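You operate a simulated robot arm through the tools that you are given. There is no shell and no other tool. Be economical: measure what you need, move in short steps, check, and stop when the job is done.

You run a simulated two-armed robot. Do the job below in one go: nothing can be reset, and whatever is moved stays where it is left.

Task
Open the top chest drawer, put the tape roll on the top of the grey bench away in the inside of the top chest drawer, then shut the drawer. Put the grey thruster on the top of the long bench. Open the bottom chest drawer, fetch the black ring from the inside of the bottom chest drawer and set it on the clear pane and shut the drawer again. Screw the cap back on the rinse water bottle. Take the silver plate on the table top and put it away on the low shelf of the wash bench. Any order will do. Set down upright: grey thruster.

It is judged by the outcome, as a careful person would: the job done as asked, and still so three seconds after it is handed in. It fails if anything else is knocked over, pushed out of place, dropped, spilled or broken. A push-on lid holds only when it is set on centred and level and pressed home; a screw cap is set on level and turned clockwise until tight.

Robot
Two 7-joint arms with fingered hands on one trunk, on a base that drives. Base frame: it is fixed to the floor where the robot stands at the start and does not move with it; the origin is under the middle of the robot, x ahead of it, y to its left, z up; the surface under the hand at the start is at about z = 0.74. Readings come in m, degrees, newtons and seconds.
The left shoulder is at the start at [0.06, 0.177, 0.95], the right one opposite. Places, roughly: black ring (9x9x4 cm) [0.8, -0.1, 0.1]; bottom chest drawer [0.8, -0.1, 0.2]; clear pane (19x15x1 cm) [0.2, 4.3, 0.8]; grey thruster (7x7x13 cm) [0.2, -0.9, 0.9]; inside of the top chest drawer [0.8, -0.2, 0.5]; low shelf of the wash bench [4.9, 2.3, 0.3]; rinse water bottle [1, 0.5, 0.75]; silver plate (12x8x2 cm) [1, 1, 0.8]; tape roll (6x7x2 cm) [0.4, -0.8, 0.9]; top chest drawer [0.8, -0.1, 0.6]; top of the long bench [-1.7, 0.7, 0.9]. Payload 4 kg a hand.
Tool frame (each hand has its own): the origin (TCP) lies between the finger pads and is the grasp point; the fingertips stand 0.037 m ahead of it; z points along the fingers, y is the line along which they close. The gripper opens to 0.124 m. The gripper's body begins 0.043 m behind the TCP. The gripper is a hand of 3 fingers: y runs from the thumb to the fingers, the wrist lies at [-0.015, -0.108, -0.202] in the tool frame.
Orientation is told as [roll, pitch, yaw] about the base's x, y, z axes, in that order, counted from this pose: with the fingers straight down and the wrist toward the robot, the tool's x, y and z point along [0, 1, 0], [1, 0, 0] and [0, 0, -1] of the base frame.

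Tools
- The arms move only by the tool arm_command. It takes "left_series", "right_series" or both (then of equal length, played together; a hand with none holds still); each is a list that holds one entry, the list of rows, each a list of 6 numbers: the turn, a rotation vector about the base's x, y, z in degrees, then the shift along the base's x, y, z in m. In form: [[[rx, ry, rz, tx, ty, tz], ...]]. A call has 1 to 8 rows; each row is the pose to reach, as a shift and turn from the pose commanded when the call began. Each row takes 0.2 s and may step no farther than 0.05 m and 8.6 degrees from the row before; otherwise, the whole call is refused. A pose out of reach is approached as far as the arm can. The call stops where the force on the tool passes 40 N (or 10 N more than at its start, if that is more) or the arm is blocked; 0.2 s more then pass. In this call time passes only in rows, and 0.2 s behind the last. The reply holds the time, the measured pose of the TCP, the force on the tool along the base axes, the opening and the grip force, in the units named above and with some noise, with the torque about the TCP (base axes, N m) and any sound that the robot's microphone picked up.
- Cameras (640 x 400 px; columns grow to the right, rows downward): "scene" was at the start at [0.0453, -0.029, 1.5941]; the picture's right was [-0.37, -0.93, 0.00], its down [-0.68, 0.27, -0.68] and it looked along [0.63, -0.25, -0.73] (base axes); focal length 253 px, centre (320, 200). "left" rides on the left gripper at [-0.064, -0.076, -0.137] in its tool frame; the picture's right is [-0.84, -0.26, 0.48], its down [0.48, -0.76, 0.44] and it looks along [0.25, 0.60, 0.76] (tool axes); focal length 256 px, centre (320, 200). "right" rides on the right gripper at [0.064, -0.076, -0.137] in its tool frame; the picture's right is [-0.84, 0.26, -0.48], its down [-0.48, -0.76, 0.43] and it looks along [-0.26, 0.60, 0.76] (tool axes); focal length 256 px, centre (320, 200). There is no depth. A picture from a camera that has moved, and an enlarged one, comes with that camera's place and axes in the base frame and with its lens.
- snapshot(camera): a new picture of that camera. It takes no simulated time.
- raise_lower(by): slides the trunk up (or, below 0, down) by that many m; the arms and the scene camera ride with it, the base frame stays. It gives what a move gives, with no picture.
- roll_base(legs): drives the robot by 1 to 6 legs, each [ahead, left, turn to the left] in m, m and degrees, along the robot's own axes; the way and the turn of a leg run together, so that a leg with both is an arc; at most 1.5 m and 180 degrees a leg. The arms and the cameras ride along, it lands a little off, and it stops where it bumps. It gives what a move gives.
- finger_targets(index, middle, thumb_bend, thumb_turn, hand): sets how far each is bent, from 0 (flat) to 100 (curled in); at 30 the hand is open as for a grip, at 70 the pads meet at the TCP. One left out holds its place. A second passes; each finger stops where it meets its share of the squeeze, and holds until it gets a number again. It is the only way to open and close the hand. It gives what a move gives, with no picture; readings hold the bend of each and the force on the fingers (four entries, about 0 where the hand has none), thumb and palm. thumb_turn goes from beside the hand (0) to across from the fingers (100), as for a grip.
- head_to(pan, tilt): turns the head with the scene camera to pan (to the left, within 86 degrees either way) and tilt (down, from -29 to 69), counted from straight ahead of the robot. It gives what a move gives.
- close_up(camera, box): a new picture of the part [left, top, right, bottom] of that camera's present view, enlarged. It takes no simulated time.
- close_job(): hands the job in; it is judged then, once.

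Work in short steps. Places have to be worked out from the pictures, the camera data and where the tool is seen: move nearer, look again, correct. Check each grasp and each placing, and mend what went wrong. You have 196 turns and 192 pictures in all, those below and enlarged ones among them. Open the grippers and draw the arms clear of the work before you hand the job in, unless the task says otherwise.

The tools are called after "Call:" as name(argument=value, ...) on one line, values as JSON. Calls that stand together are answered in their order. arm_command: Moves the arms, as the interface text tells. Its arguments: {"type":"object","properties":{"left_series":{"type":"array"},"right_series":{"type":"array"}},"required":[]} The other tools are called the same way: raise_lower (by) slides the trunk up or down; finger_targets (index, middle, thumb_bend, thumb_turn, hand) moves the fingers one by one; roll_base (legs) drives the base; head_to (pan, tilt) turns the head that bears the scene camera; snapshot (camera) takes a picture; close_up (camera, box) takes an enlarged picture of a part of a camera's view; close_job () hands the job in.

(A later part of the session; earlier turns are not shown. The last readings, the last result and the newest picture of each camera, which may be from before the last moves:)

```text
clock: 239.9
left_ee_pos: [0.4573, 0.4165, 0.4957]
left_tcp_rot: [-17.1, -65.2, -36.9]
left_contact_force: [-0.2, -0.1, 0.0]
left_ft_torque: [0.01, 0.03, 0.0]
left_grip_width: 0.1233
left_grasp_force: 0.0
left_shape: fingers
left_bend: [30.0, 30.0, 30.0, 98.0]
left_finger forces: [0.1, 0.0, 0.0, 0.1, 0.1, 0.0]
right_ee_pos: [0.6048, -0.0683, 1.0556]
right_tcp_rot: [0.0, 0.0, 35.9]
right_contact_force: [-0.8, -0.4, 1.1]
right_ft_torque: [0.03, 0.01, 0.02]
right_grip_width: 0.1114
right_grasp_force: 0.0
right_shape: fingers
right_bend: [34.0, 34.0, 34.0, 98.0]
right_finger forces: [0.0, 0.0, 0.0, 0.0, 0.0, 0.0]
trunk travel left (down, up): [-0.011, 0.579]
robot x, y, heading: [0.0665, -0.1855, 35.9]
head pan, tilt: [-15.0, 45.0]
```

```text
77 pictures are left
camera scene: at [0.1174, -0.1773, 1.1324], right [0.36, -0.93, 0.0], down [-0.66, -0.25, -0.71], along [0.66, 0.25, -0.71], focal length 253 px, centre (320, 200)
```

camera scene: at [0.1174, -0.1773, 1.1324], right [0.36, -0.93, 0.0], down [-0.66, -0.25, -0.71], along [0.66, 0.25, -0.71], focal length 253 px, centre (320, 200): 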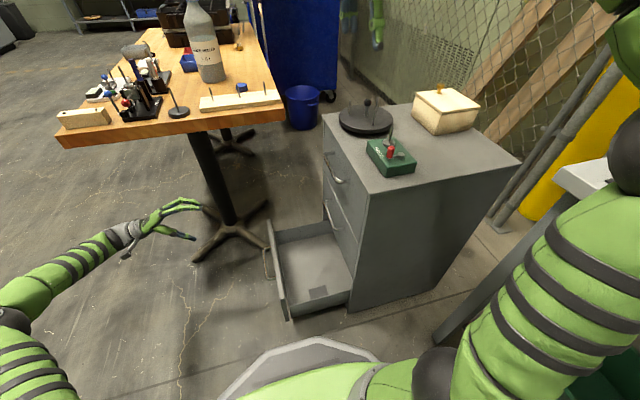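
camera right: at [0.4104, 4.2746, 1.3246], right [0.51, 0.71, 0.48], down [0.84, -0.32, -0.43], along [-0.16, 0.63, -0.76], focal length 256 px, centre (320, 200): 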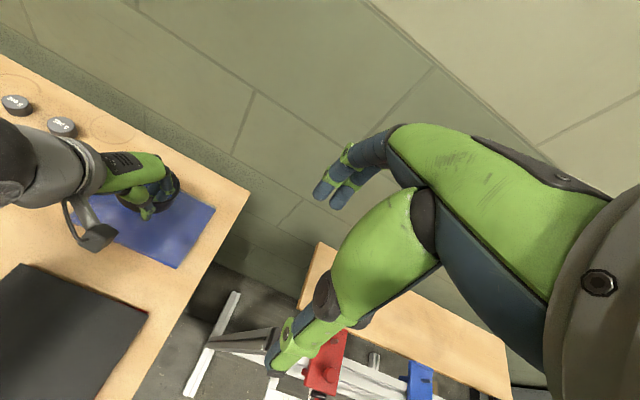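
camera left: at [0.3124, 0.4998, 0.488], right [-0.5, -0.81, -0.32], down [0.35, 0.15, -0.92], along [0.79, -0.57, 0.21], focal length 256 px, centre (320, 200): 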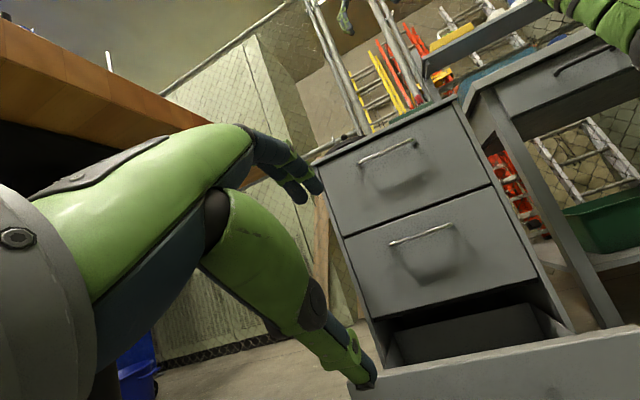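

Straightening the hand by a few degrees, I move it to just in front of the open drawer's bar.

Call:
arm_command(left_series=[[[-0.4, -1.7, 0, 0.002, -0.019, -0.039], [-0.8, -3.5, 0, 0.004, -0.037, -0.079], [-1.2, -5.2, 0, 0.006, -0.056, -0.118], [-1.6, -6.9, 0, 0.009, -0.075, -0.157], [-2, -8.7, 0, 0.011, -0.093, -0.197], [-2.4, -10.4, 0, 0.013, -0.112, -0.236]]])

Call:
snapshot(camera="left")

```text
clock: 241.3
left_ee_pos: [0.4666, 0.2994, 0.2593]
left_tcp_rot: [-0.8, -74.3, -52.3]
left_contact_force: [0.1, -0.1, 0.5]
left_ft_torque: [0.0, 0.01, -0.02]
left_grip_width: 0.1233
left_grasp_force: 0.1
left_shape: fingers
left_bend: [30.0, 30.0, 30.0, 98.0]
left_finger forces: [0.0, 0.0, 0.1, 0.0, 0.0, 0.0]
right_ee_pos: [0.6053, -0.0686, 1.0551]
right_tcp_rot: [0.1, 0.1, 35.9]
right_contact_force: [-0.4, -0.2, -0.4]
right_ft_torque: [0.03, 0.01, 0.0]
right_grip_width: 0.1115
right_grasp_force: 0.1
right_shape: fingers
right_bend: [34.0, 34.0, 34.0, 98.0]
right_finger forces: [0.0, 0.1, 0.2, 0.1, 0.0, 0.0]
trunk travel left (down, up): [-0.011, 0.579]
robot x, y, heading: [0.0651, -0.1919, 36.0]
head pan, tilt: [-15.0, 45.0]
```

```text
76 pictures are left
camera left: at [0.3251, 0.3829, 0.2241], right [-0.43, -0.82, -0.37], down [0.51, 0.12, -0.85], along [0.74, -0.56, 0.37], focal length 256 px, centre (320, 200)
```

left: 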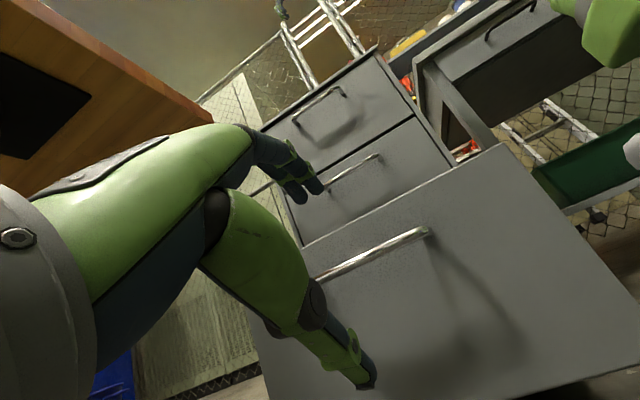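

Same view as before the earlier grips; I advance 7.5 cm, grip and then push.

Call:
arm_command(left_series=[[[0, 0, 0, 0.017, -0.021, 0], [0, 0, 0, 0.034, -0.041, 0], [0, 0, 0, 0.051, -0.062, 0]]])

Call:
finger_targets(hand="left", index=80, middle=80, thumb_bend=80)

Call:
arm_command(left_series=[[[0, 0, 0, 0.0205, -0.0283, 0], [0, 0, 0, 0.041, -0.0567, 0], [0, 0, 0, 0.0615, -0.085, 0], [0, 0, 0, 0.082, -0.1134, 0], [0, 0, 0, 0.1025, -0.1417, 0], [0, 0, 0, 0.123, -0.17, 0], [0, 0, 0, 0.141, -0.195, 0], [0, 0, 0, 0.152, -0.21, 0]]])

Call:
snapshot(camera="left")

Call:
snapshot(camera="scene")

```text
clock: 242.1
left_ee_pos: [0.5207, 0.239, 0.2583]
left_tcp_rot: [-1.2, -74.2, -52.1]
left_contact_force: [0.5, 0.1, 0.4]
left_ft_torque: [0.02, 0.03, -0.04]
left_grip_width: 0.1234
left_grasp_force: 0.1
left_shape: fingers
left_bend: [30.0, 30.0, 30.0, 98.0]
left_finger forces: [0.1, 0.0, 0.1, 0.0, 0.0, 0.0]
right_ee_pos: [0.605, -0.0677, 1.0559]
right_tcp_rot: [0.0, 0.1, 35.9]
right_contact_force: [0.3, 0.5, 0.3]
right_ft_torque: [0.02, 0.0, 0.03]
right_grip_width: 0.1114
right_grasp_force: 0.0
right_shape: fingers
right_bend: [34.0, 34.0, 34.0, 98.0]
right_finger forces: [0.0, 0.0, 0.0, 0.0, 0.0, 0.0]
trunk travel left (down, up): [-0.011, 0.579]
robot x, y, heading: [0.0649, -0.1904, 35.9]
head pan, tilt: [-15.0, 45.0]
```

```text
clock: 243.1
left_ee_pos: [0.5193, 0.2404, 0.2585]
left_tcp_rot: [-1.1, -74.3, -52.1]
left_contact_force: [-1.4, -1.0, 2.9]
left_ft_torque: [0.05, -0.17, -0.13]
left_grip_width: 0.0073
left_grasp_force: 21.8
left_shape: fingers
left_bend: [66.0, 66.0, 68.0, 97.0]
left_finger forces: [11.6, 11.4, 0.0, 0.0, 20.7, 0.1]
right_ee_pos: [0.6035, -0.0678, 1.0547]
right_tcp_rot: [0.1, 0.1, 35.9]
right_contact_force: [0.6, 0.3, 0.2]
right_ft_torque: [0.0, -0.03, 0.02]
right_grip_width: 0.1116
right_grasp_force: 0.1
right_shape: fingers
right_bend: [34.0, 34.0, 34.0, 98.0]
right_finger forces: [0.1, 0.0, 0.0, 0.0, 0.1, 0.0]
trunk travel left (down, up): [-0.011, 0.579]
robot x, y, heading: [0.0677, -0.1859, 35.7]
head pan, tilt: [-15.0, 45.0]
```

```text
clock: 244.9
left_ee_pos: [0.6699, 0.033, 0.2631]
left_tcp_rot: [-1.3, -74.2, -51.9]
left_contact_force: [1.2, 5.3, -15.0]
left_ft_torque: [0.48, 0.04, 0.04]
left_grip_width: 0.0079
left_grasp_force: 19.2
left_shape: fingers
left_bend: [71.0, 71.0, 66.0, 98.0]
left_finger forces: [5.9, 5.7, 0.1, 0.0, 26.8, 0.1]
right_ee_pos: [0.6058, -0.0676, 1.0538]
right_tcp_rot: [0.0, 0.2, 35.9]
right_contact_force: [-0.1, 0.7, 0.1]
right_ft_torque: [0.0, 0.0, 0.0]
right_grip_width: 0.1114
right_grasp_force: 0.0
right_shape: fingers
right_bend: [34.0, 34.0, 34.0, 98.0]
right_finger forces: [0.0, 0.1, 0.1, 0.0, 0.0, 0.0]
trunk travel left (down, up): [-0.011, 0.579]
robot x, y, heading: [0.0651, -0.1873, 35.6]
head pan, tilt: [-15.0, 45.0]
```

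```text
75 pictures are left
camera left: at [0.528, 0.1163, 0.227], right [-0.43, -0.82, -0.37], down [0.51, 0.12, -0.85], along [0.74, -0.56, 0.37], focal length 256 px, centre (320, 200)
```

left: 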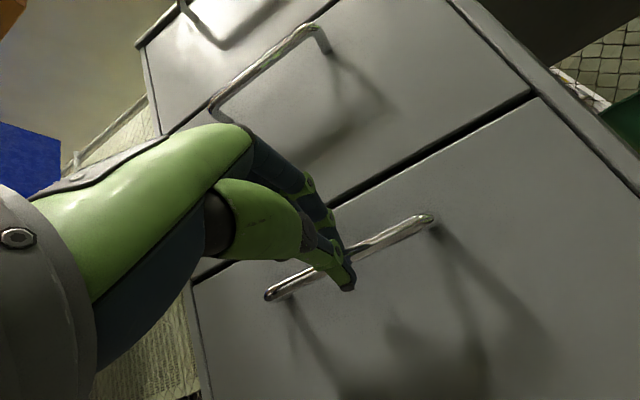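

```text
74 pictures are left
camera scene: at [0.1181, -0.1767, 1.1321], right [0.36, -0.93, 0.0], down [-0.66, -0.25, -0.71], along [0.66, 0.25, -0.71], focal length 253 px, centre (320, 200)
```

scene: 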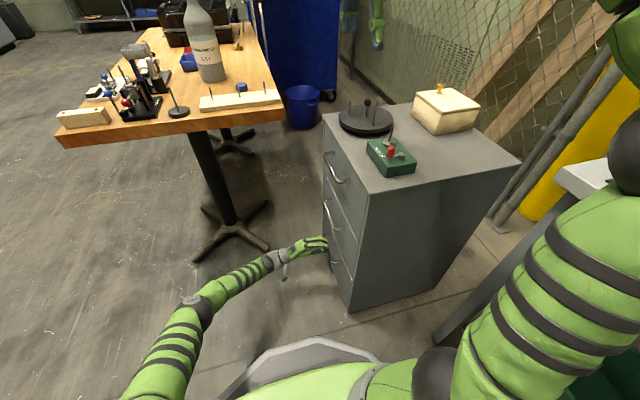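

Nearly shut; I push another 2 cm to feel the stop.

Call:
arm_command(left_series=[[[0, 0, 0, 0.005, -0.007, -0.002], [0, 0, 0, 0.01, -0.014, -0.003], [0, 0, 0, 0.015, -0.02, -0.003]]])

Call:
snapshot(camera="left")

```text
clock: 245.4
left_ee_pos: [0.6717, 0.0324, 0.261]
left_tcp_rot: [-1.0, -74.5, -52.0]
left_contact_force: [-16.2, 7.8, -1.5]
left_ft_torque: [0.26, -0.02, -0.39]
left_grip_width: 0.008
left_grasp_force: 23.4
left_shape: fingers
left_bend: [71.0, 68.0, 67.0, 97.0]
left_finger forces: [9.1, 10.0, 0.0, 0.0, 27.3, 0.0]
right_ee_pos: [0.603, -0.0658, 1.055]
right_tcp_rot: [0.0, 0.3, 36.1]
right_contact_force: [-0.3, -0.8, -0.4]
right_ft_torque: [0.04, 0.0, 0.02]
right_grip_width: 0.1111
right_grasp_force: 0.0
right_shape: fingers
right_bend: [34.0, 34.0, 34.0, 98.0]
right_finger forces: [0.0, 0.0, 0.1, 0.1, 0.0, 0.2]
trunk travel left (down, up): [-0.011, 0.579]
robot x, y, heading: [0.0627, -0.188, 36.3]
head pan, tilt: [-15.0, 45.0]
stopped in row 2 (left hand): the force on the tool passed its limit at 48 N (the readings are from after the stop); the commanded pose is now the measured one
```

```text
73 pictures are left
camera left: at [0.5298, 0.1156, 0.2253], right [-0.43, -0.82, -0.37], down [0.51, 0.12, -0.85], along [0.74, -0.56, 0.37], focal length 256 px, centre (320, 200)
```

left: 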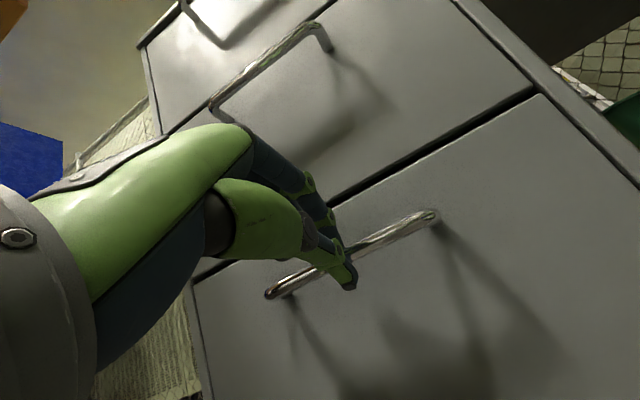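

Hard stop felt: the drawer is shut. I release, back off, raise the trunk, and move to face the table for the cap job.

Call:
finger_targets(hand="left", index=30, middle=30, thumb_bend=30)

Call:
arm_command(left_series=[[[0, 0, 0, -0.022, 0.03, 0], [0, 0, 0, -0.044, 0.06, 0], [0, 0, 0, -0.066, 0.09, 0], [0, 0, 0, -0.088, 0.12, 0], [0, 0, 0, -0.11, 0.15, 0], [0, 0, 0, -0.13, 0.18, 0], [0, 0, 0, -0.15, 0.21, 0]]])

Call:
raise_lower(by=0.4)

Call:
arm_command(left_series=[[[6.8, 4.9, 0, 0, 0, 0.03], [13.6, 9.8, 0, 0, 0, 0.06], [20.4, 14.8, 0, 0, 0, 0.1], [27.2, 19.7, 0, 0, 0, 0.14], [34, 24.6, 0, 0, 0, 0.18], [40.8, 29.5, 0, 0, 0, 0.22], [47.6, 34.4, 0, 0, 0, 0.26], [54.4, 39.4, 0, 0, 0, 0.3]]])

Call:
arm_command(left_series=[[[2, 1, 8, -0.01, 0.01, 0.03], [4, 3, 16, -0.02, 0.02, 0.06], [4, 3, 24, -0.03, 0.03, 0.09], [4, 3, 32, -0.04, 0.04, 0.12], [4, 3, 40, -0.05, 0.05, 0.15], [4, 3, 48, -0.06, 0.06, 0.18], [4, 3, 56, -0.07, 0.07, 0.2], [4, 3, 64, -0.08, 0.08, 0.22]]])

Call:
snapshot(camera="scene")

```text
clock: 246.4
left_ee_pos: [0.6718, 0.031, 0.2615]
left_tcp_rot: [-1.0, -74.4, -51.8]
left_contact_force: [-0.9, -0.3, -0.4]
left_ft_torque: [0.01, 0.0, -0.02]
left_grip_width: 0.1234
left_grasp_force: 0.2
left_shape: fingers
left_bend: [30.0, 30.0, 30.0, 97.0]
left_finger forces: [0.0, 0.0, 0.1, 0.1, 0.0, 0.1]
right_ee_pos: [0.6025, -0.067, 1.055]
right_tcp_rot: [-0.1, 0.2, 36.0]
right_contact_force: [-0.4, -0.6, 0.2]
right_ft_torque: [0.03, 0.0, 0.01]
right_grip_width: 0.1115
right_grasp_force: 0.0
right_shape: fingers
right_bend: [34.0, 34.0, 34.0, 98.0]
right_finger forces: [0.1, 0.1, 0.0, 0.1, 0.0, 0.0]
trunk travel left (down, up): [-0.011, 0.579]
robot x, y, heading: [0.0666, -0.1874, 36.4]
head pan, tilt: [-15.0, 45.0]
```

```text
clock: 248.0
left_ee_pos: [0.5242, 0.2428, 0.2632]
left_tcp_rot: [-1.1, -74.3, -51.9]
left_contact_force: [0.0, -0.5, -0.2]
left_ft_torque: [0.03, -0.04, 0.0]
left_grip_width: 0.123
left_grasp_force: 0.0
left_shape: fingers
left_bend: [30.0, 30.0, 30.0, 98.0]
left_finger forces: [0.0, 0.1, 0.1, 0.0, 0.1, 0.0]
right_ee_pos: [0.6036, -0.0666, 1.0549]
right_tcp_rot: [0.0, 0.1, 36.1]
right_contact_force: [-0.8, 0.2, 0.2]
right_ft_torque: [0.03, 0.01, 0.0]
right_grip_width: 0.1112
right_grasp_force: 0.0
right_shape: fingers
right_bend: [34.0, 34.0, 34.0, 98.0]
right_finger forces: [0.0, 0.0, 0.1, 0.1, 0.0, 0.0]
trunk travel left (down, up): [-0.011, 0.579]
robot x, y, heading: [0.063, -0.1869, 36.0]
head pan, tilt: [-15.0, 45.0]
```

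```text
clock: 251.8
left_ee_pos: [0.5237, 0.2416, 0.6617]
left_tcp_rot: [-1.2, -74.3, -51.8]
left_contact_force: [-0.1, -0.2, -1.3]
left_ft_torque: [-0.02, -0.02, -0.02]
left_grip_width: 0.1235
left_grasp_force: 0.0
left_shape: fingers
left_bend: [30.0, 30.0, 30.0, 98.0]
left_finger forces: [0.0, 0.0, 0.0, 0.0, 0.1, 0.1]
right_ee_pos: [0.6038, -0.0658, 1.4542]
right_tcp_rot: [0.1, 0.1, 36.0]
right_contact_force: [-0.2, -0.4, 0.2]
right_ft_torque: [0.0, -0.03, 0.03]
right_grip_width: 0.1117
right_grasp_force: 0.1
right_shape: fingers
right_bend: [34.0, 34.0, 34.0, 98.0]
right_finger forces: [0.0, 0.0, 0.0, 0.0, 0.1, 0.1]
trunk travel left (down, up): [-0.411, 0.179]
robot x, y, heading: [0.0641, -0.185, 35.8]
head pan, tilt: [-15.0, 45.0]
```

```text
clock: 253.6
left_ee_pos: [0.5243, 0.242, 0.9632]
left_tcp_rot: [0.8, -7.1, -53.4]
left_contact_force: [0.3, -0.3, 0.0]
left_ft_torque: [-0.05, 0.01, 0.03]
left_grip_width: 0.1233
left_grasp_force: 0.1
left_shape: fingers
left_bend: [30.0, 30.0, 30.0, 98.0]
left_finger forces: [0.1, 0.0, 0.2, 0.0, 0.0, 0.0]
right_ee_pos: [0.6041, -0.0673, 1.4552]
right_tcp_rot: [-0.1, 0.1, 36.0]
right_contact_force: [-0.1, 0.5, 0.5]
right_ft_torque: [0.04, 0.02, -0.02]
right_grip_width: 0.1116
right_grasp_force: 0.0
right_shape: fingers
right_bend: [34.0, 34.0, 34.0, 98.0]
right_finger forces: [0.1, 0.0, 0.0, 0.0, 0.0, 0.0]
trunk travel left (down, up): [-0.411, 0.179]
robot x, y, heading: [0.0626, -0.1891, 35.8]
head pan, tilt: [-15.0, 45.0]
```

```text
clock: 255.4
left_ee_pos: [0.4447, 0.3213, 1.1813]
left_tcp_rot: [3.5, -3.4, 10.6]
left_contact_force: [0.6, -0.6, 1.1]
left_ft_torque: [-0.04, 0.01, 0.03]
left_grip_width: 0.1232
left_grasp_force: 0.1
left_shape: fingers
left_bend: [30.0, 30.0, 30.0, 98.0]
left_finger forces: [0.0, 0.0, 0.0, 0.0, 0.0, 0.1]
right_ee_pos: [0.6033, -0.0666, 1.4554]
right_tcp_rot: [0.0, 0.0, 36.1]
right_contact_force: [-0.4, 0.5, 0.9]
right_ft_torque: [-0.01, 0.02, -0.02]
right_grip_width: 0.1115
right_grasp_force: 0.0
right_shape: fingers
right_bend: [34.0, 34.0, 34.0, 98.0]
right_finger forces: [0.0, 0.1, 0.0, 0.0, 0.0, 0.0]
trunk travel left (down, up): [-0.411, 0.179]
robot x, y, heading: [0.0634, -0.1905, 36.0]
head pan, tilt: [-15.0, 45.0]
```

```text
72 pictures are left
camera scene: at [0.1167, -0.1769, 1.5322], right [0.36, -0.93, 0.0], down [-0.66, -0.25, -0.71], along [0.66, 0.25, -0.71], focal length 253 px, centre (320, 200)
```

scene: 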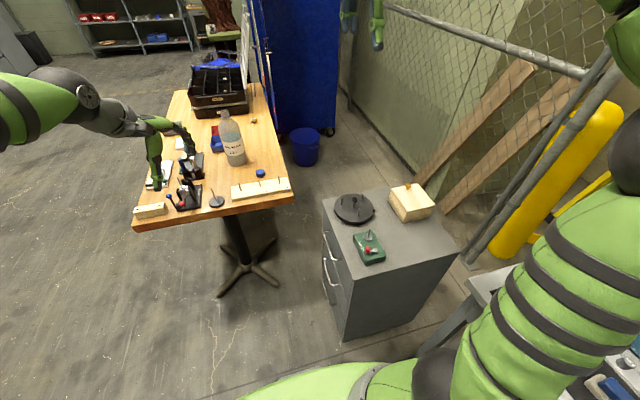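

All drawers look flush. I drive up to the table to face the bottle.

Call:
roll_base(legs=[[0, 0.19, 0], [0.39, 0, 0]])

Call:
head_to(pan=-8, tilt=50)

Call:
snapshot(camera="scene")

Call:
snapshot(camera="right")

Call:
snapshot(camera="left")

```text
clock: 259.0
left_ee_pos: [0.6485, 0.6994, 1.1806]
left_tcp_rot: [3.3, -3.2, 10.1]
left_contact_force: [0.4, 0.0, 0.6]
left_ft_torque: [0.0, 0.03, 0.01]
left_grip_width: 0.123
left_grasp_force: 0.0
left_shape: fingers
left_bend: [30.0, 30.0, 30.0, 98.0]
left_finger forces: [0.1, 0.0, 0.0, 0.1, 0.0, 0.1]
right_ee_pos: [0.8059, 0.311, 1.454]
right_tcp_rot: [-0.1, 0.3, 35.7]
right_contact_force: [-0.3, 0.3, -0.2]
right_ft_torque: [0.0, 0.02, 0.01]
right_grip_width: 0.1114
right_grasp_force: 0.0
right_shape: fingers
right_bend: [34.0, 34.0, 34.0, 98.0]
right_finger forces: [0.0, 0.0, 0.1, 0.0, 0.0, 0.1]
trunk travel left (down, up): [-0.411, 0.179]
robot x, y, heading: [0.2676, 0.1919, 36.0]
head pan, tilt: [-15.0, 45.0]
```

```text
clock: 259.7
left_ee_pos: [0.6486, 0.6995, 1.1808]
left_tcp_rot: [3.4, -3.2, 9.9]
left_contact_force: [1.0, -0.4, -0.5]
left_ft_torque: [-0.02, 0.01, -0.05]
left_grip_width: 0.1234
left_grasp_force: 0.1
left_shape: fingers
left_bend: [30.0, 30.0, 30.0, 98.0]
left_finger forces: [0.1, 0.0, 0.1, 0.1, 0.0, 0.1]
right_ee_pos: [0.8074, 0.3104, 1.4548]
right_tcp_rot: [0.0, 0.2, 35.7]
right_contact_force: [-0.7, -0.1, 0.4]
right_ft_torque: [-0.02, 0.0, 0.03]
right_grip_width: 0.1115
right_grasp_force: 0.0
right_shape: fingers
right_bend: [34.0, 34.0, 34.0, 98.0]
right_finger forces: [0.1, 0.1, 0.1, 0.0, 0.0, 0.0]
trunk travel left (down, up): [-0.411, 0.179]
robot x, y, heading: [0.2672, 0.1915, 35.6]
head pan, tilt: [-8.0, 50.0]
```

```text
71 pictures are left
camera scene: at [0.311, 0.2099, 1.5254], right [0.46, -0.89, 0.0], down [-0.68, -0.36, -0.64], along [0.57, 0.3, -0.77], focal length 253 px, centre (320, 200)
```

scene: 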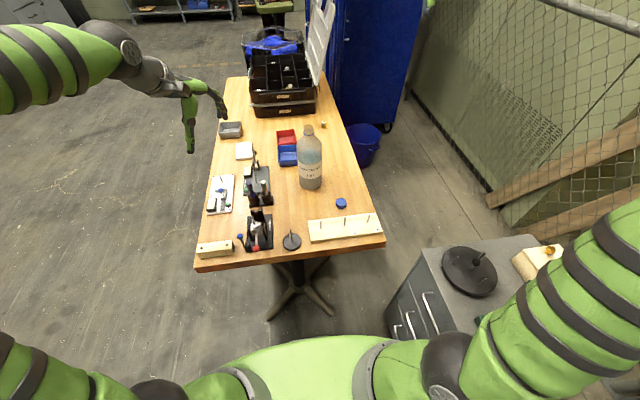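

```text
70 pictures are left
camera right: at [0.7069, 0.3173, 1.5924], right [0.7, -0.53, 0.48], down [-0.34, -0.84, -0.43], along [0.63, 0.14, -0.76], focal length 256 px, centre (320, 200)
```

right: 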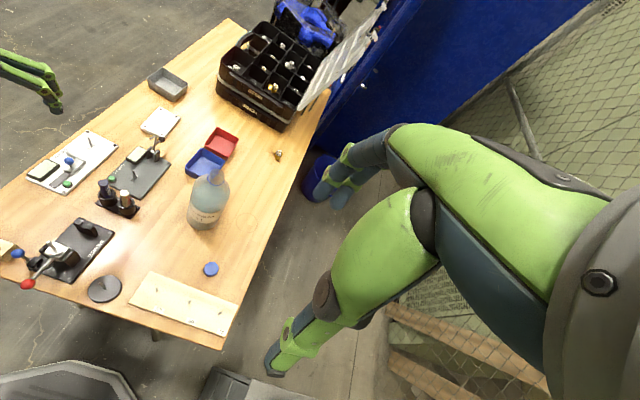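

```text
69 pictures are left
camera left: at [0.5797, 0.6137, 1.3086], right [-0.08, -0.83, -0.55], down [-0.81, 0.37, -0.45], along [0.58, 0.41, -0.71], focal length 256 px, centre (320, 200)
```

left: 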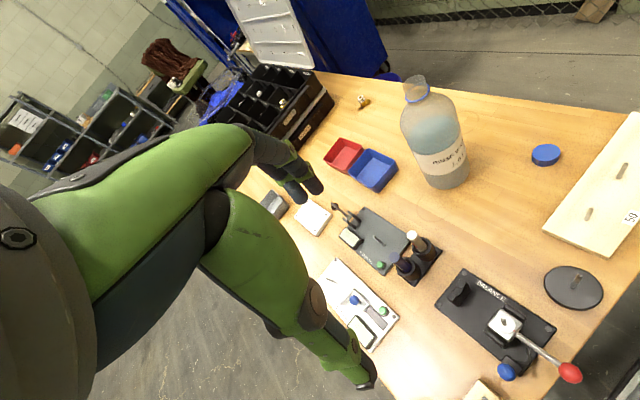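

Three views put the cap at (0.890, 0.424, ~0.76) and the bottle axis at (0.944, 0.590) with its mouth at z≈1.02. I take the right hand over the cap, yawed +40° to leave room for screwing clockwise.

Call:
finger_targets(hand="right", index=46, middle=46, thumb_bend=46)

Call:
arm_command(right_series=[[[0, 0, 5, 0.01, 0.014, -0.044], [0, 0, 10, 0.02, 0.028, -0.088], [0, 0, 15, 0.031, 0.043, -0.131], [0, 0, 20, 0.041, 0.057, -0.175], [0, 0, 25, 0.052, 0.071, -0.219], [0, 0, 30, 0.062, 0.085, -0.263], [0, 0, 35, 0.073, 0.1, -0.306], [0, 0, 40, 0.083, 0.114, -0.35]]])

Call:
arm_command(right_series=[[[0, 0, 0, 0, 0, -0.045], [0, 0, 0, 0, 0, -0.09], [0, 0, 0, 0, 0, -0.135], [0, 0, 0, 0, 0, -0.18]]])

Call:
snapshot(camera="right")

Call:
snapshot(camera="scene")

```text
clock: 260.7
left_ee_pos: [0.6491, 0.6983, 1.1803]
left_tcp_rot: [3.4, -3.2, 10.0]
left_contact_force: [0.0, -0.3, -0.4]
left_ft_torque: [-0.01, 0.02, 0.01]
left_grip_width: 0.1234
left_grasp_force: 0.0
left_shape: fingers
left_bend: [30.0, 30.0, 30.0, 98.0]
left_finger forces: [0.0, 0.1, 0.0, 0.1, 0.0, 0.0]
right_ee_pos: [0.806, 0.3103, 1.4548]
right_tcp_rot: [0.0, 0.2, 35.7]
right_contact_force: [-0.4, -0.1, 0.3]
right_ft_torque: [-0.02, -0.01, 0.02]
right_grip_width: 0.0748
right_grasp_force: 0.0
right_shape: fingers
right_bend: [46.0, 46.0, 46.0, 98.0]
right_finger forces: [0.0, 0.0, 0.0, 0.0, 0.0, 0.0]
trunk travel left (down, up): [-0.411, 0.179]
robot x, y, heading: [0.2733, 0.1869, 35.9]
head pan, tilt: [-8.0, 50.0]
```

```text
clock: 262.5
left_ee_pos: [0.6498, 0.6986, 1.1793]
left_tcp_rot: [3.3, -3.1, 10.1]
left_contact_force: [0.1, -0.3, -0.4]
left_ft_torque: [0.02, 0.03, 0.02]
left_grip_width: 0.1233
left_grasp_force: 0.1
left_shape: fingers
left_bend: [30.0, 30.0, 30.0, 98.0]
left_finger forces: [0.0, 0.1, 0.0, 0.1, 0.0, 0.1]
right_ee_pos: [0.8909, 0.4257, 1.1014]
right_tcp_rot: [0.0, 0.2, 75.7]
right_contact_force: [-0.2, -0.3, 0.4]
right_ft_torque: [-0.01, -0.01, 0.0]
right_grip_width: 0.0747
right_grasp_force: 0.1
right_shape: fingers
right_bend: [46.0, 46.0, 46.0, 98.0]
right_finger forces: [0.1, 0.1, 0.0, 0.0, 0.1, 0.1]
trunk travel left (down, up): [-0.411, 0.179]
robot x, y, heading: [0.2643, 0.1884, 35.7]
head pan, tilt: [-8.0, 50.0]
```

```text
clock: 263.5
left_ee_pos: [0.649, 0.6984, 1.1808]
left_tcp_rot: [3.3, -3.2, 10.0]
left_contact_force: [0.1, 0.2, -0.2]
left_ft_torque: [0.0, 0.05, -0.04]
left_grip_width: 0.1232
left_grasp_force: 0.2
left_shape: fingers
left_bend: [30.0, 30.0, 30.0, 98.0]
left_finger forces: [0.1, 0.0, 0.0, 0.0, 0.0, 0.1]
right_ee_pos: [0.8917, 0.4244, 0.9191]
right_tcp_rot: [0.0, 0.2, 75.7]
right_contact_force: [0.9, -0.4, -0.1]
right_ft_torque: [0.01, 0.01, 0.01]
right_grip_width: 0.075
right_grasp_force: 0.0
right_shape: fingers
right_bend: [46.0, 46.0, 46.0, 98.0]
right_finger forces: [0.0, 0.0, 0.1, 0.1, 0.1, 0.0]
trunk travel left (down, up): [-0.411, 0.179]
robot x, y, heading: [0.2673, 0.1873, 35.7]
head pan, tilt: [-8.0, 50.0]
```

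```text
68 pictures are left
camera right: at [0.8106, 0.3667, 1.0576], right [0.88, 0.04, 0.48], down [0.28, -0.86, -0.43], along [0.39, 0.51, -0.76], focal length 256 px, centre (320, 200)
```

right: 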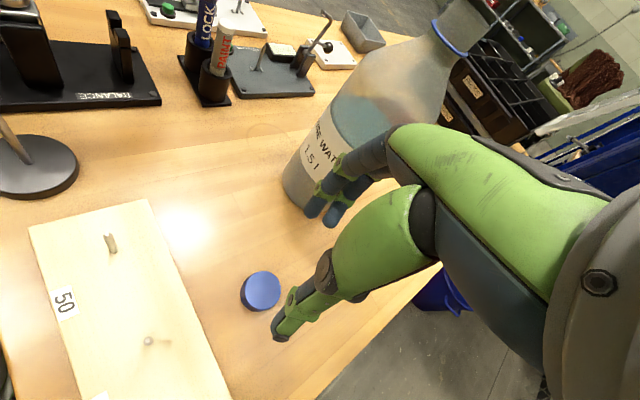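

```text
67 pictures are left
camera scene: at [0.3116, 0.2101, 1.5254], right [0.46, -0.89, 0.0], down [-0.68, -0.36, -0.64], along [0.57, 0.3, -0.77], focal length 253 px, centre (320, 200)
```

scene: 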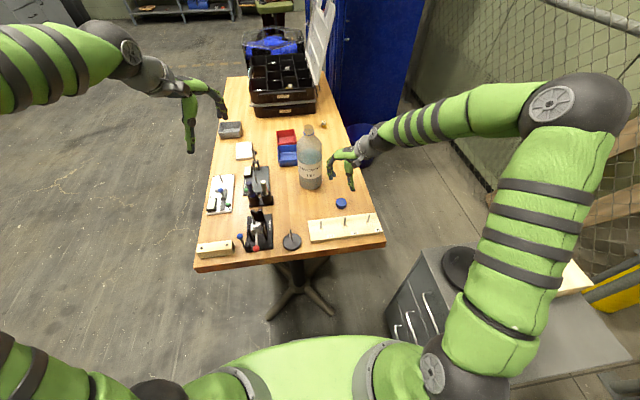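

The cap is centred under the hand at (0.892, 0.423), with 7 cm clearance to the bottle. I lower to grip height.

Call:
arm_command(right_series=[[[0, 0, 0, 0, -0.001, -0.04], [0, 0, 0, 0, -0.001, -0.08], [0, 0, 0, 0, -0.001, -0.105], [0, 0, 0, 0, -0.001, -0.118], [0, 0, 0, 0, -0.001, -0.126]]])

Call:
snapshot(camera="right")

```text
clock: 264.7
left_ee_pos: [0.6466, 0.6975, 1.1815]
left_tcp_rot: [3.4, -3.3, 10.0]
left_contact_force: [0.6, 0.4, -0.1]
left_ft_torque: [-0.04, 0.02, 0.01]
left_grip_width: 0.1233
left_grasp_force: 0.0
left_shape: fingers
left_bend: [30.0, 30.0, 30.0, 98.0]
left_finger forces: [0.1, 0.1, 0.1, 0.0, 0.0, 0.0]
right_ee_pos: [0.8902, 0.425, 0.8019]
right_tcp_rot: [-0.3, -0.3, 75.6]
right_contact_force: [-1.3, -1.6, 24.4]
right_ft_torque: [1.09, -0.07, 0.05]
right_grip_width: 0.0737
right_grasp_force: 13.1
right_shape: fingers
right_bend: [46.0, 46.0, 46.0, 98.0]
right_finger forces: [18.3, 6.4, 0.0, 0.0, 0.3, 0.0]
trunk travel left (down, up): [-0.411, 0.179]
robot x, y, heading: [0.2677, 0.1868, 35.6]
head pan, tilt: [-8.0, 50.0]
```

```text
66 pictures are left
camera right: at [0.8078, 0.3648, 0.9377], right [0.87, 0.04, 0.49], down [0.28, -0.85, -0.44], along [0.4, 0.52, -0.76], focal length 256 px, centre (320, 200)
```

right: 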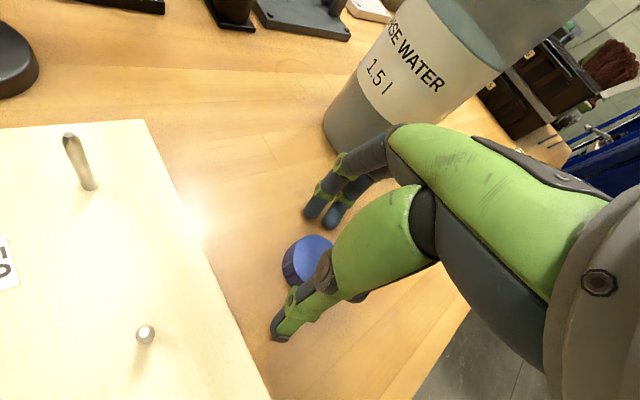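

Fingertips touch the table (z≈0.762). I rise 6 mm and close on the cap.

Call:
arm_command(right_series=[[[0, 0, 0, 0, 0, 0.008]]])

Call:
finger_targets(hand="right", index=75, middle=75, thumb_bend=75)

Call:
close_up(camera="right", box=[240, 180, 400, 360])

```text
clock: 265.1
left_ee_pos: [0.6483, 0.6992, 1.1809]
left_tcp_rot: [3.4, -3.2, 10.0]
left_contact_force: [-0.1, 0.5, -0.7]
left_ft_torque: [0.04, -0.02, -0.02]
left_grip_width: 0.1234
left_grasp_force: 0.1
left_shape: fingers
left_bend: [30.0, 30.0, 30.0, 98.0]
left_finger forces: [0.1, 0.1, 0.0, 0.0, 0.1, 0.0]
right_ee_pos: [0.8886, 0.4212, 0.8048]
right_tcp_rot: [0.1, 0.3, 75.7]
right_contact_force: [0.1, 0.1, 1.0]
right_ft_torque: [0.01, -0.01, 0.01]
right_grip_width: 0.0749
right_grasp_force: 0.1
right_shape: fingers
right_bend: [46.0, 46.0, 46.0, 98.0]
right_finger forces: [0.0, 0.1, 0.0, 0.1, 0.0, 0.0]
trunk travel left (down, up): [-0.411, 0.179]
robot x, y, heading: [0.2671, 0.1867, 35.8]
head pan, tilt: [-8.0, 50.0]
```

```text
clock: 266.1
left_ee_pos: [0.6487, 0.6989, 1.1805]
left_tcp_rot: [3.4, -3.2, 10.0]
left_contact_force: [0.0, 0.2, 0.6]
left_ft_torque: [-0.02, 0.01, -0.03]
left_grip_width: 0.1231
left_grasp_force: 0.0
left_shape: fingers
left_bend: [30.0, 30.0, 30.0, 98.0]
left_finger forces: [0.0, 0.0, 0.1, 0.0, 0.1, 0.0]
right_ee_pos: [0.89, 0.4214, 0.8061]
right_tcp_rot: [0.0, 0.2, 75.6]
right_contact_force: [-0.2, 1.1, -0.1]
right_ft_torque: [0.01, 0.0, 0.0]
right_grip_width: 0.0297
right_grasp_force: 18.4
right_shape: fingers
right_bend: [62.0, 61.0, 63.0, 96.0]
right_finger forces: [7.7, 10.9, 0.0, 0.0, 18.7, 0.1]
trunk travel left (down, up): [-0.411, 0.179]
robot x, y, heading: [0.2641, 0.1883, 35.6]
head pan, tilt: [-8.0, 50.0]
```

```text
2.22 times, centred on (320, 270) of right
camera zoom: at [0.8084, 0.3641, 0.9436], right [0.88, 0.04, 0.48], down [0.28, -0.86, -0.43], along [0.39, 0.51, -0.76], focal length 569 px, centre (320, 44)
```

zoom: 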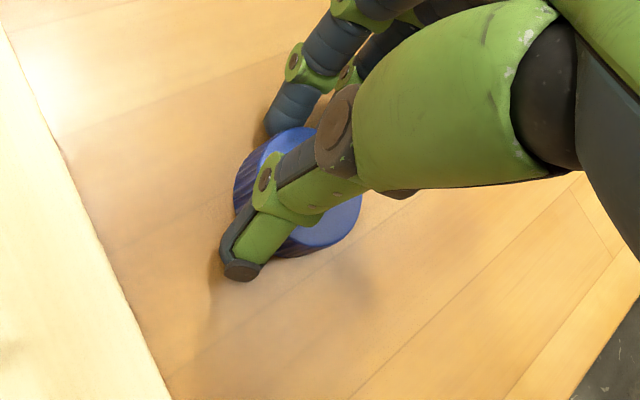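

The cap is gripped centrally. I lift it clear and, with the left hand, start turning it onto its side to steady the bottle.

Call:
arm_command(right_series=[[[0, 0, 0, 0, 0, 0.045], [0, 0, 0, 0, 0, 0.09], [0, 0, 0, 0, 0, 0.135], [0, 0, 0, 0, -0.01, 0.18], [0, 0, 0, 0, -0.02, 0.225], [0, 0, 0, 0, -0.03, 0.27], [0, 0, 0, 0, -0.04, 0.315], [0, 0, 0, 0, -0.05, 0.36]]], left_series=[[[0, 0, 3.2, 0, 0, 0], [0, 0, 6.4, 0, 0, 0], [0, 0, 9.6, 0, 0, 0], [0, 0, 12.8, 0, 0, 0], [0, 0, 16, 0, 0, 0], [0, 0, 19.2, 0, 0, 0], [0, 0, 22.4, 0, 0, 0], [0, 0, 25.6, 0, 0, 0]]])

Call:
arm_command(left_series=[[[-6.5, -4.7, 0, 0.0, 0, 0], [-13, -9.4, 0, 0, 0, -0.01], [-19.5, -14.1, 0, 0, 0, -0.03], [-26, -18.8, 0, 0, 0, -0.05], [-32.5, -23.5, 0, 0, 0, -0.07], [-39, -28.2, 0, 0, 0, -0.09], [-45.5, -32.9, 0, 0, 0, -0.11], [-52, -37.6, 0, 0, 0, -0.13]]])

Call:
snapshot(camera="left")

Call:
snapshot(camera="scene")

```text
clock: 267.9
left_ee_pos: [0.6473, 0.699, 1.1803]
left_tcp_rot: [3.4, -3.2, 35.7]
left_contact_force: [0.4, 0.1, -1.1]
left_ft_torque: [0.01, -0.02, 0.0]
left_grip_width: 0.1234
left_grasp_force: 0.0
left_shape: fingers
left_bend: [30.0, 30.0, 30.0, 98.0]
left_finger forces: [0.0, 0.0, 0.0, 0.0, 0.0, 0.1]
right_ee_pos: [0.885, 0.374, 1.1685]
right_tcp_rot: [0.0, 0.2, 75.7]
right_contact_force: [-0.2, -0.3, 0.3]
right_ft_torque: [0.0, 0.01, 0.01]
right_grip_width: 0.0276
right_grasp_force: 18.0
right_shape: fingers
right_bend: [63.0, 61.0, 63.0, 96.0]
right_finger forces: [7.1, 10.6, 0.0, 0.1, 17.8, 0.0]
trunk travel left (down, up): [-0.411, 0.179]
robot x, y, heading: [0.2674, 0.1938, 35.9]
head pan, tilt: [-8.0, 50.0]
```

```text
clock: 269.7
left_ee_pos: [0.648, 0.6981, 1.053]
left_tcp_rot: [-60.8, -1.6, 38.8]
left_contact_force: [-0.5, 0.3, -0.5]
left_ft_torque: [0.03, -0.01, -0.04]
left_grip_width: 0.1233
left_grasp_force: 0.1
left_shape: fingers
left_bend: [30.0, 30.0, 30.0, 98.0]
left_finger forces: [0.0, 0.0, 0.1, 0.0, 0.1, 0.0]
right_ee_pos: [0.8853, 0.3747, 1.1683]
right_tcp_rot: [0.0, 0.2, 75.7]
right_contact_force: [0.9, -0.1, 0.4]
right_ft_torque: [0.01, 0.02, -0.01]
right_grip_width: 0.0277
right_grasp_force: 18.0
right_shape: fingers
right_bend: [63.0, 61.0, 63.0, 96.0]
right_finger forces: [7.2, 10.5, 0.0, 0.0, 17.8, 0.0]
trunk travel left (down, up): [-0.411, 0.179]
robot x, y, heading: [0.2664, 0.1921, 35.9]
head pan, tilt: [-8.0, 50.0]
```

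```text
64 pictures are left
camera left: at [0.5329, 0.7176, 1.1719], right [0.31, -0.82, 0.49], down [-0.49, -0.58, -0.66], along [0.82, -0.04, -0.58], focal length 256 px, centre (320, 200)
```

left: 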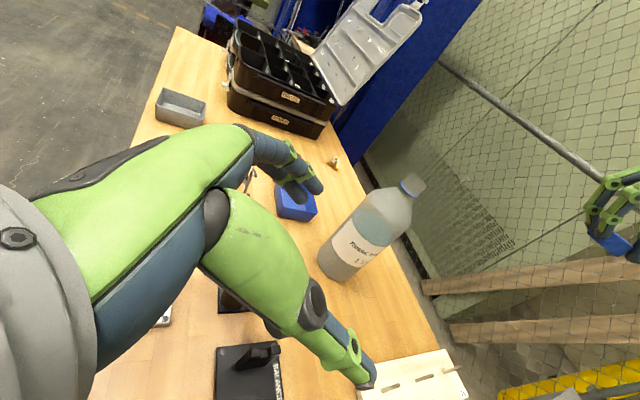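

```text
63 pictures are left
camera scene: at [0.311, 0.2107, 1.5254], right [0.47, -0.89, 0.0], down [-0.68, -0.36, -0.64], along [0.57, 0.3, -0.77], focal length 253 px, centre (320, 200)
```

scene: 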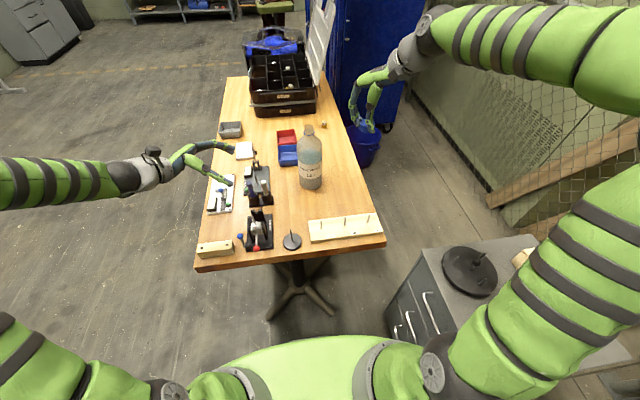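

The sideways pose works well. I bring the left hand level with the bottle, still 8 cm clear on its left and above the clamps.

Call:
arm_command(left_series=[[[-1.6, -1.2, 0, 0.032, 0.006, -0.01], [-3.2, -2.4, 0, 0.064, 0.011, -0.02], [-4.8, -3.5, 0, 0.097, 0.017, -0.035], [-6.5, -4.7, 0, 0.13, 0.022, -0.05], [-8.1, -5.9, 0, 0.162, 0.028, -0.07], [-9.7, -7, 0, 0.193, 0.033, -0.09]]])

Call:
snapshot(camera="left")

Call:
snapshot(camera="scene")

```text
clock: 271.1
left_ee_pos: [0.8413, 0.7339, 0.9601]
left_tcp_rot: [-72.7, -1.0, 39.0]
left_contact_force: [1.0, -0.4, 0.0]
left_ft_torque: [-0.01, 0.04, 0.0]
left_grip_width: 0.1233
left_grasp_force: 0.0
left_shape: fingers
left_bend: [30.0, 30.0, 30.0, 98.0]
left_finger forces: [0.0, 0.1, 0.0, 0.0, 0.1, 0.1]
right_ee_pos: [0.8864, 0.3733, 1.1662]
right_tcp_rot: [0.1, 0.2, 75.8]
right_contact_force: [-0.3, -0.9, 0.5]
right_ft_torque: [0.02, -0.01, -0.03]
right_grip_width: 0.0278
right_grasp_force: 17.8
right_shape: fingers
right_bend: [63.0, 61.0, 63.0, 96.0]
right_finger forces: [7.1, 10.4, 0.0, 0.0, 17.9, 0.1]
trunk travel left (down, up): [-0.411, 0.179]
robot x, y, heading: [0.2687, 0.1873, 35.7]
head pan, tilt: [-8.0, 50.0]
```

```text
62 pictures are left
camera left: at [0.7118, 0.7728, 1.0601], right [0.24, -0.72, 0.65], down [-0.41, -0.68, -0.6], along [0.88, -0.13, -0.46], focal length 256 px, centre (320, 200)
```

left: 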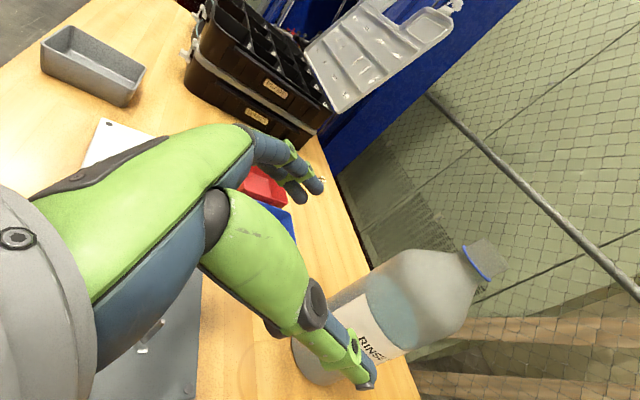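

```text
61 pictures are left
camera scene: at [0.3115, 0.2103, 1.5253], right [0.47, -0.89, 0.0], down [-0.68, -0.36, -0.64], along [0.57, 0.3, -0.77], focal length 253 px, centre (320, 200)
```

scene: 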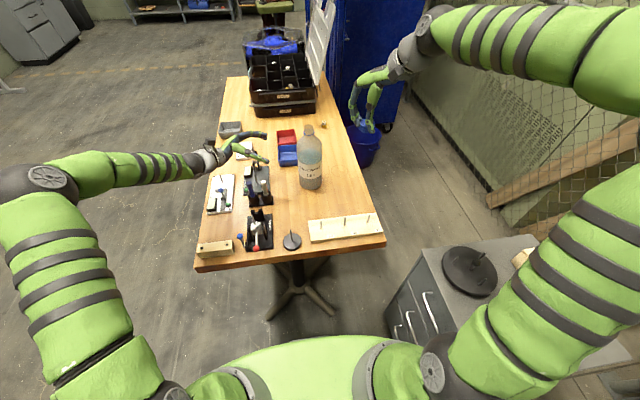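

The bottle lies exactly on the approach line. I slide the open hand around it and down to mid-body.

Call:
arm_command(left_series=[[[0, 0, 0, 0.016, -0.022, -0.02], [0, 0, 0, 0.032, -0.044, -0.04], [0, 0, 0, 0.048, -0.066, -0.055], [0, 0, 0, 0.064, -0.089, -0.065], [0, 0, 0, 0.08, -0.111, -0.065], [0, 0, 0, 0.092, -0.128, -0.065]]])

Call:
snapshot(camera="left")

Call:
close_up(camera="scene", box=[200, 100, 400, 260])

```text
clock: 272.5
left_ee_pos: [0.9333, 0.6015, 0.8972]
left_tcp_rot: [-72.7, -1.1, 39.0]
left_contact_force: [-0.3, 0.4, 0.2]
left_ft_torque: [-0.03, 0.06, 0.01]
left_grip_width: 0.1234
left_grasp_force: 0.1
left_shape: fingers
left_bend: [30.0, 30.0, 30.0, 98.0]
left_finger forces: [0.0, 0.1, 0.1, 0.0, 0.1, 0.1]
right_ee_pos: [0.8863, 0.373, 1.1678]
right_tcp_rot: [0.0, 0.1, 75.7]
right_contact_force: [-0.4, 0.8, 0.5]
right_ft_torque: [0.0, 0.0, 0.0]
right_grip_width: 0.0279
right_grasp_force: 18.1
right_shape: fingers
right_bend: [63.0, 61.0, 63.0, 96.0]
right_finger forces: [7.1, 10.5, 0.0, 0.1, 17.9, 0.0]
trunk travel left (down, up): [-0.411, 0.179]
robot x, y, heading: [0.2686, 0.1927, 35.9]
head pan, tilt: [-8.0, 50.0]
```

```text
60 pictures are left
camera left: at [0.8032, 0.6398, 0.9963], right [0.24, -0.72, 0.65], down [-0.41, -0.68, -0.6], along [0.88, -0.12, -0.46], focal length 256 px, centre (320, 200)
```

left: 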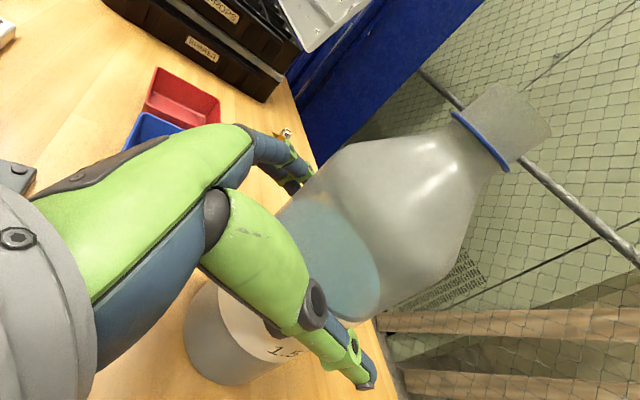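

```text
2.50 times, centred on (300, 180) of scene
camera zoom: at [0.3112, 0.2097, 1.5253], right [0.46, -0.89, 0.0], down [-0.68, -0.36, -0.64], along [0.57, 0.3, -0.77], focal length 633 px, centre (370, 250)
```

zoom: 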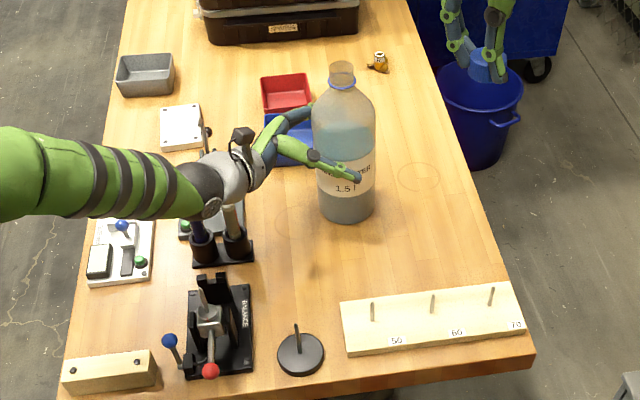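

The hand surrounds the bottle. I close gently in stages.

Call:
finger_targets(hand="left", index=42, middle=42, thumb_bend=42)

Call:
close_up(camera="scene", box=[200, 100, 400, 260])

```text
clock: 273.5
left_ee_pos: [0.9329, 0.6016, 0.8963]
left_tcp_rot: [-72.8, -0.9, 39.0]
left_contact_force: [-3.5, -1.2, 1.2]
left_ft_torque: [-0.05, 0.08, -0.1]
left_grip_width: 0.0986
left_grasp_force: 7.7
left_shape: fingers
left_bend: [40.0, 40.0, 40.0, 97.0]
left_finger forces: [2.9, 2.6, 0.1, 0.1, 9.2, 0.0]
right_ee_pos: [0.8857, 0.3728, 1.1675]
right_tcp_rot: [0.0, 0.1, 75.7]
right_contact_force: [-0.5, 0.1, -0.4]
right_ft_torque: [0.02, 0.02, 0.04]
right_grip_width: 0.0277
right_grasp_force: 17.0
right_shape: fingers
right_bend: [63.0, 61.0, 63.0, 96.0]
right_finger forces: [7.1, 10.5, 0.0, 0.0, 17.9, 0.0]
trunk travel left (down, up): [-0.411, 0.179]
robot x, y, heading: [0.2659, 0.1897, 35.9]
head pan, tilt: [-8.0, 50.0]
```

```text
2.50 times, centred on (300, 180) of scene
camera zoom: at [0.3106, 0.2098, 1.5253], right [0.46, -0.89, 0.0], down [-0.68, -0.36, -0.64], along [0.57, 0.3, -0.77], focal length 633 px, centre (370, 250)
```

zoom: 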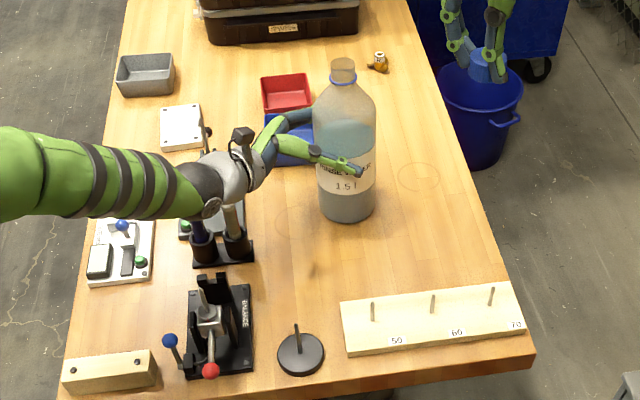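

All three fingers contact it evenly. I firm the grip and look at the bottle mouth from the right camera for a precise position.

Call:
finger_targets(hand="left", index=52, middle=52, thumb_bend=52)

Call:
snapshot(camera="right")

Call:
close_up(camera="scene", box=[280, 100, 340, 140])

```text
clock: 274.5
left_ee_pos: [0.9329, 0.6018, 0.8958]
left_tcp_rot: [-72.7, -1.0, 39.0]
left_contact_force: [-2.1, -0.1, -0.8]
left_ft_torque: [0.05, 0.05, -0.04]
left_grip_width: 0.1005
left_grasp_force: 23.8
left_shape: fingers
left_bend: [42.0, 43.0, 42.0, 97.0]
left_finger forces: [12.7, 9.7, 0.1, 0.1, 24.5, 0.0]
right_ee_pos: [0.8856, 0.3736, 1.1681]
right_tcp_rot: [0.0, 0.1, 75.7]
right_contact_force: [0.4, 0.0, -0.2]
right_ft_torque: [0.02, 0.0, 0.0]
right_grip_width: 0.0276
right_grasp_force: 17.6
right_shape: fingers
right_bend: [63.0, 61.0, 63.0, 96.0]
right_finger forces: [7.2, 10.5, 0.0, 0.1, 17.9, 0.0]
trunk travel left (down, up): [-0.411, 0.179]
robot x, y, heading: [0.2693, 0.1913, 35.7]
head pan, tilt: [-8.0, 50.0]
```

```text
57 pictures are left
camera right: at [0.8045, 0.3152, 1.3052], right [0.88, 0.04, 0.48], down [0.28, -0.86, -0.43], along [0.39, 0.51, -0.76], focal length 256 px, centre (320, 200)
```

right: 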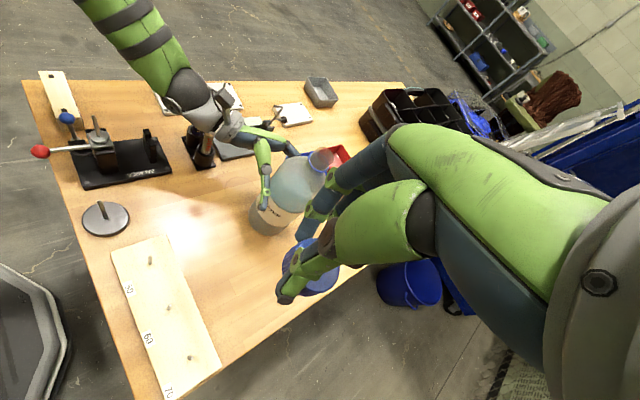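

```text
10.00 times, centred on (310, 120) of scene
camera zoom: at [0.3109, 0.2101, 1.5253], right [0.46, -0.89, 0.0], down [-0.68, -0.36, -0.64], along [0.57, 0.3, -0.77], focal length 2532 px, centre (420, 1000)
```

zoom: 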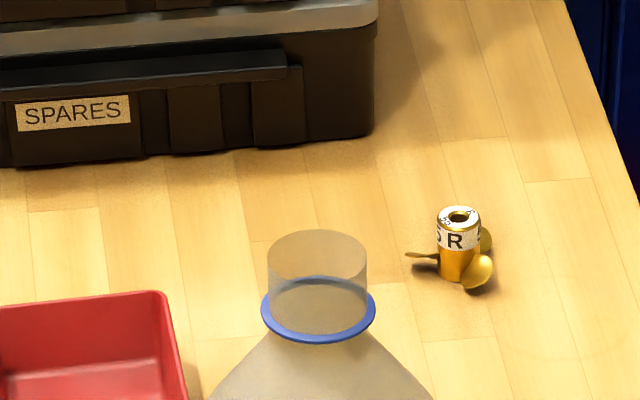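

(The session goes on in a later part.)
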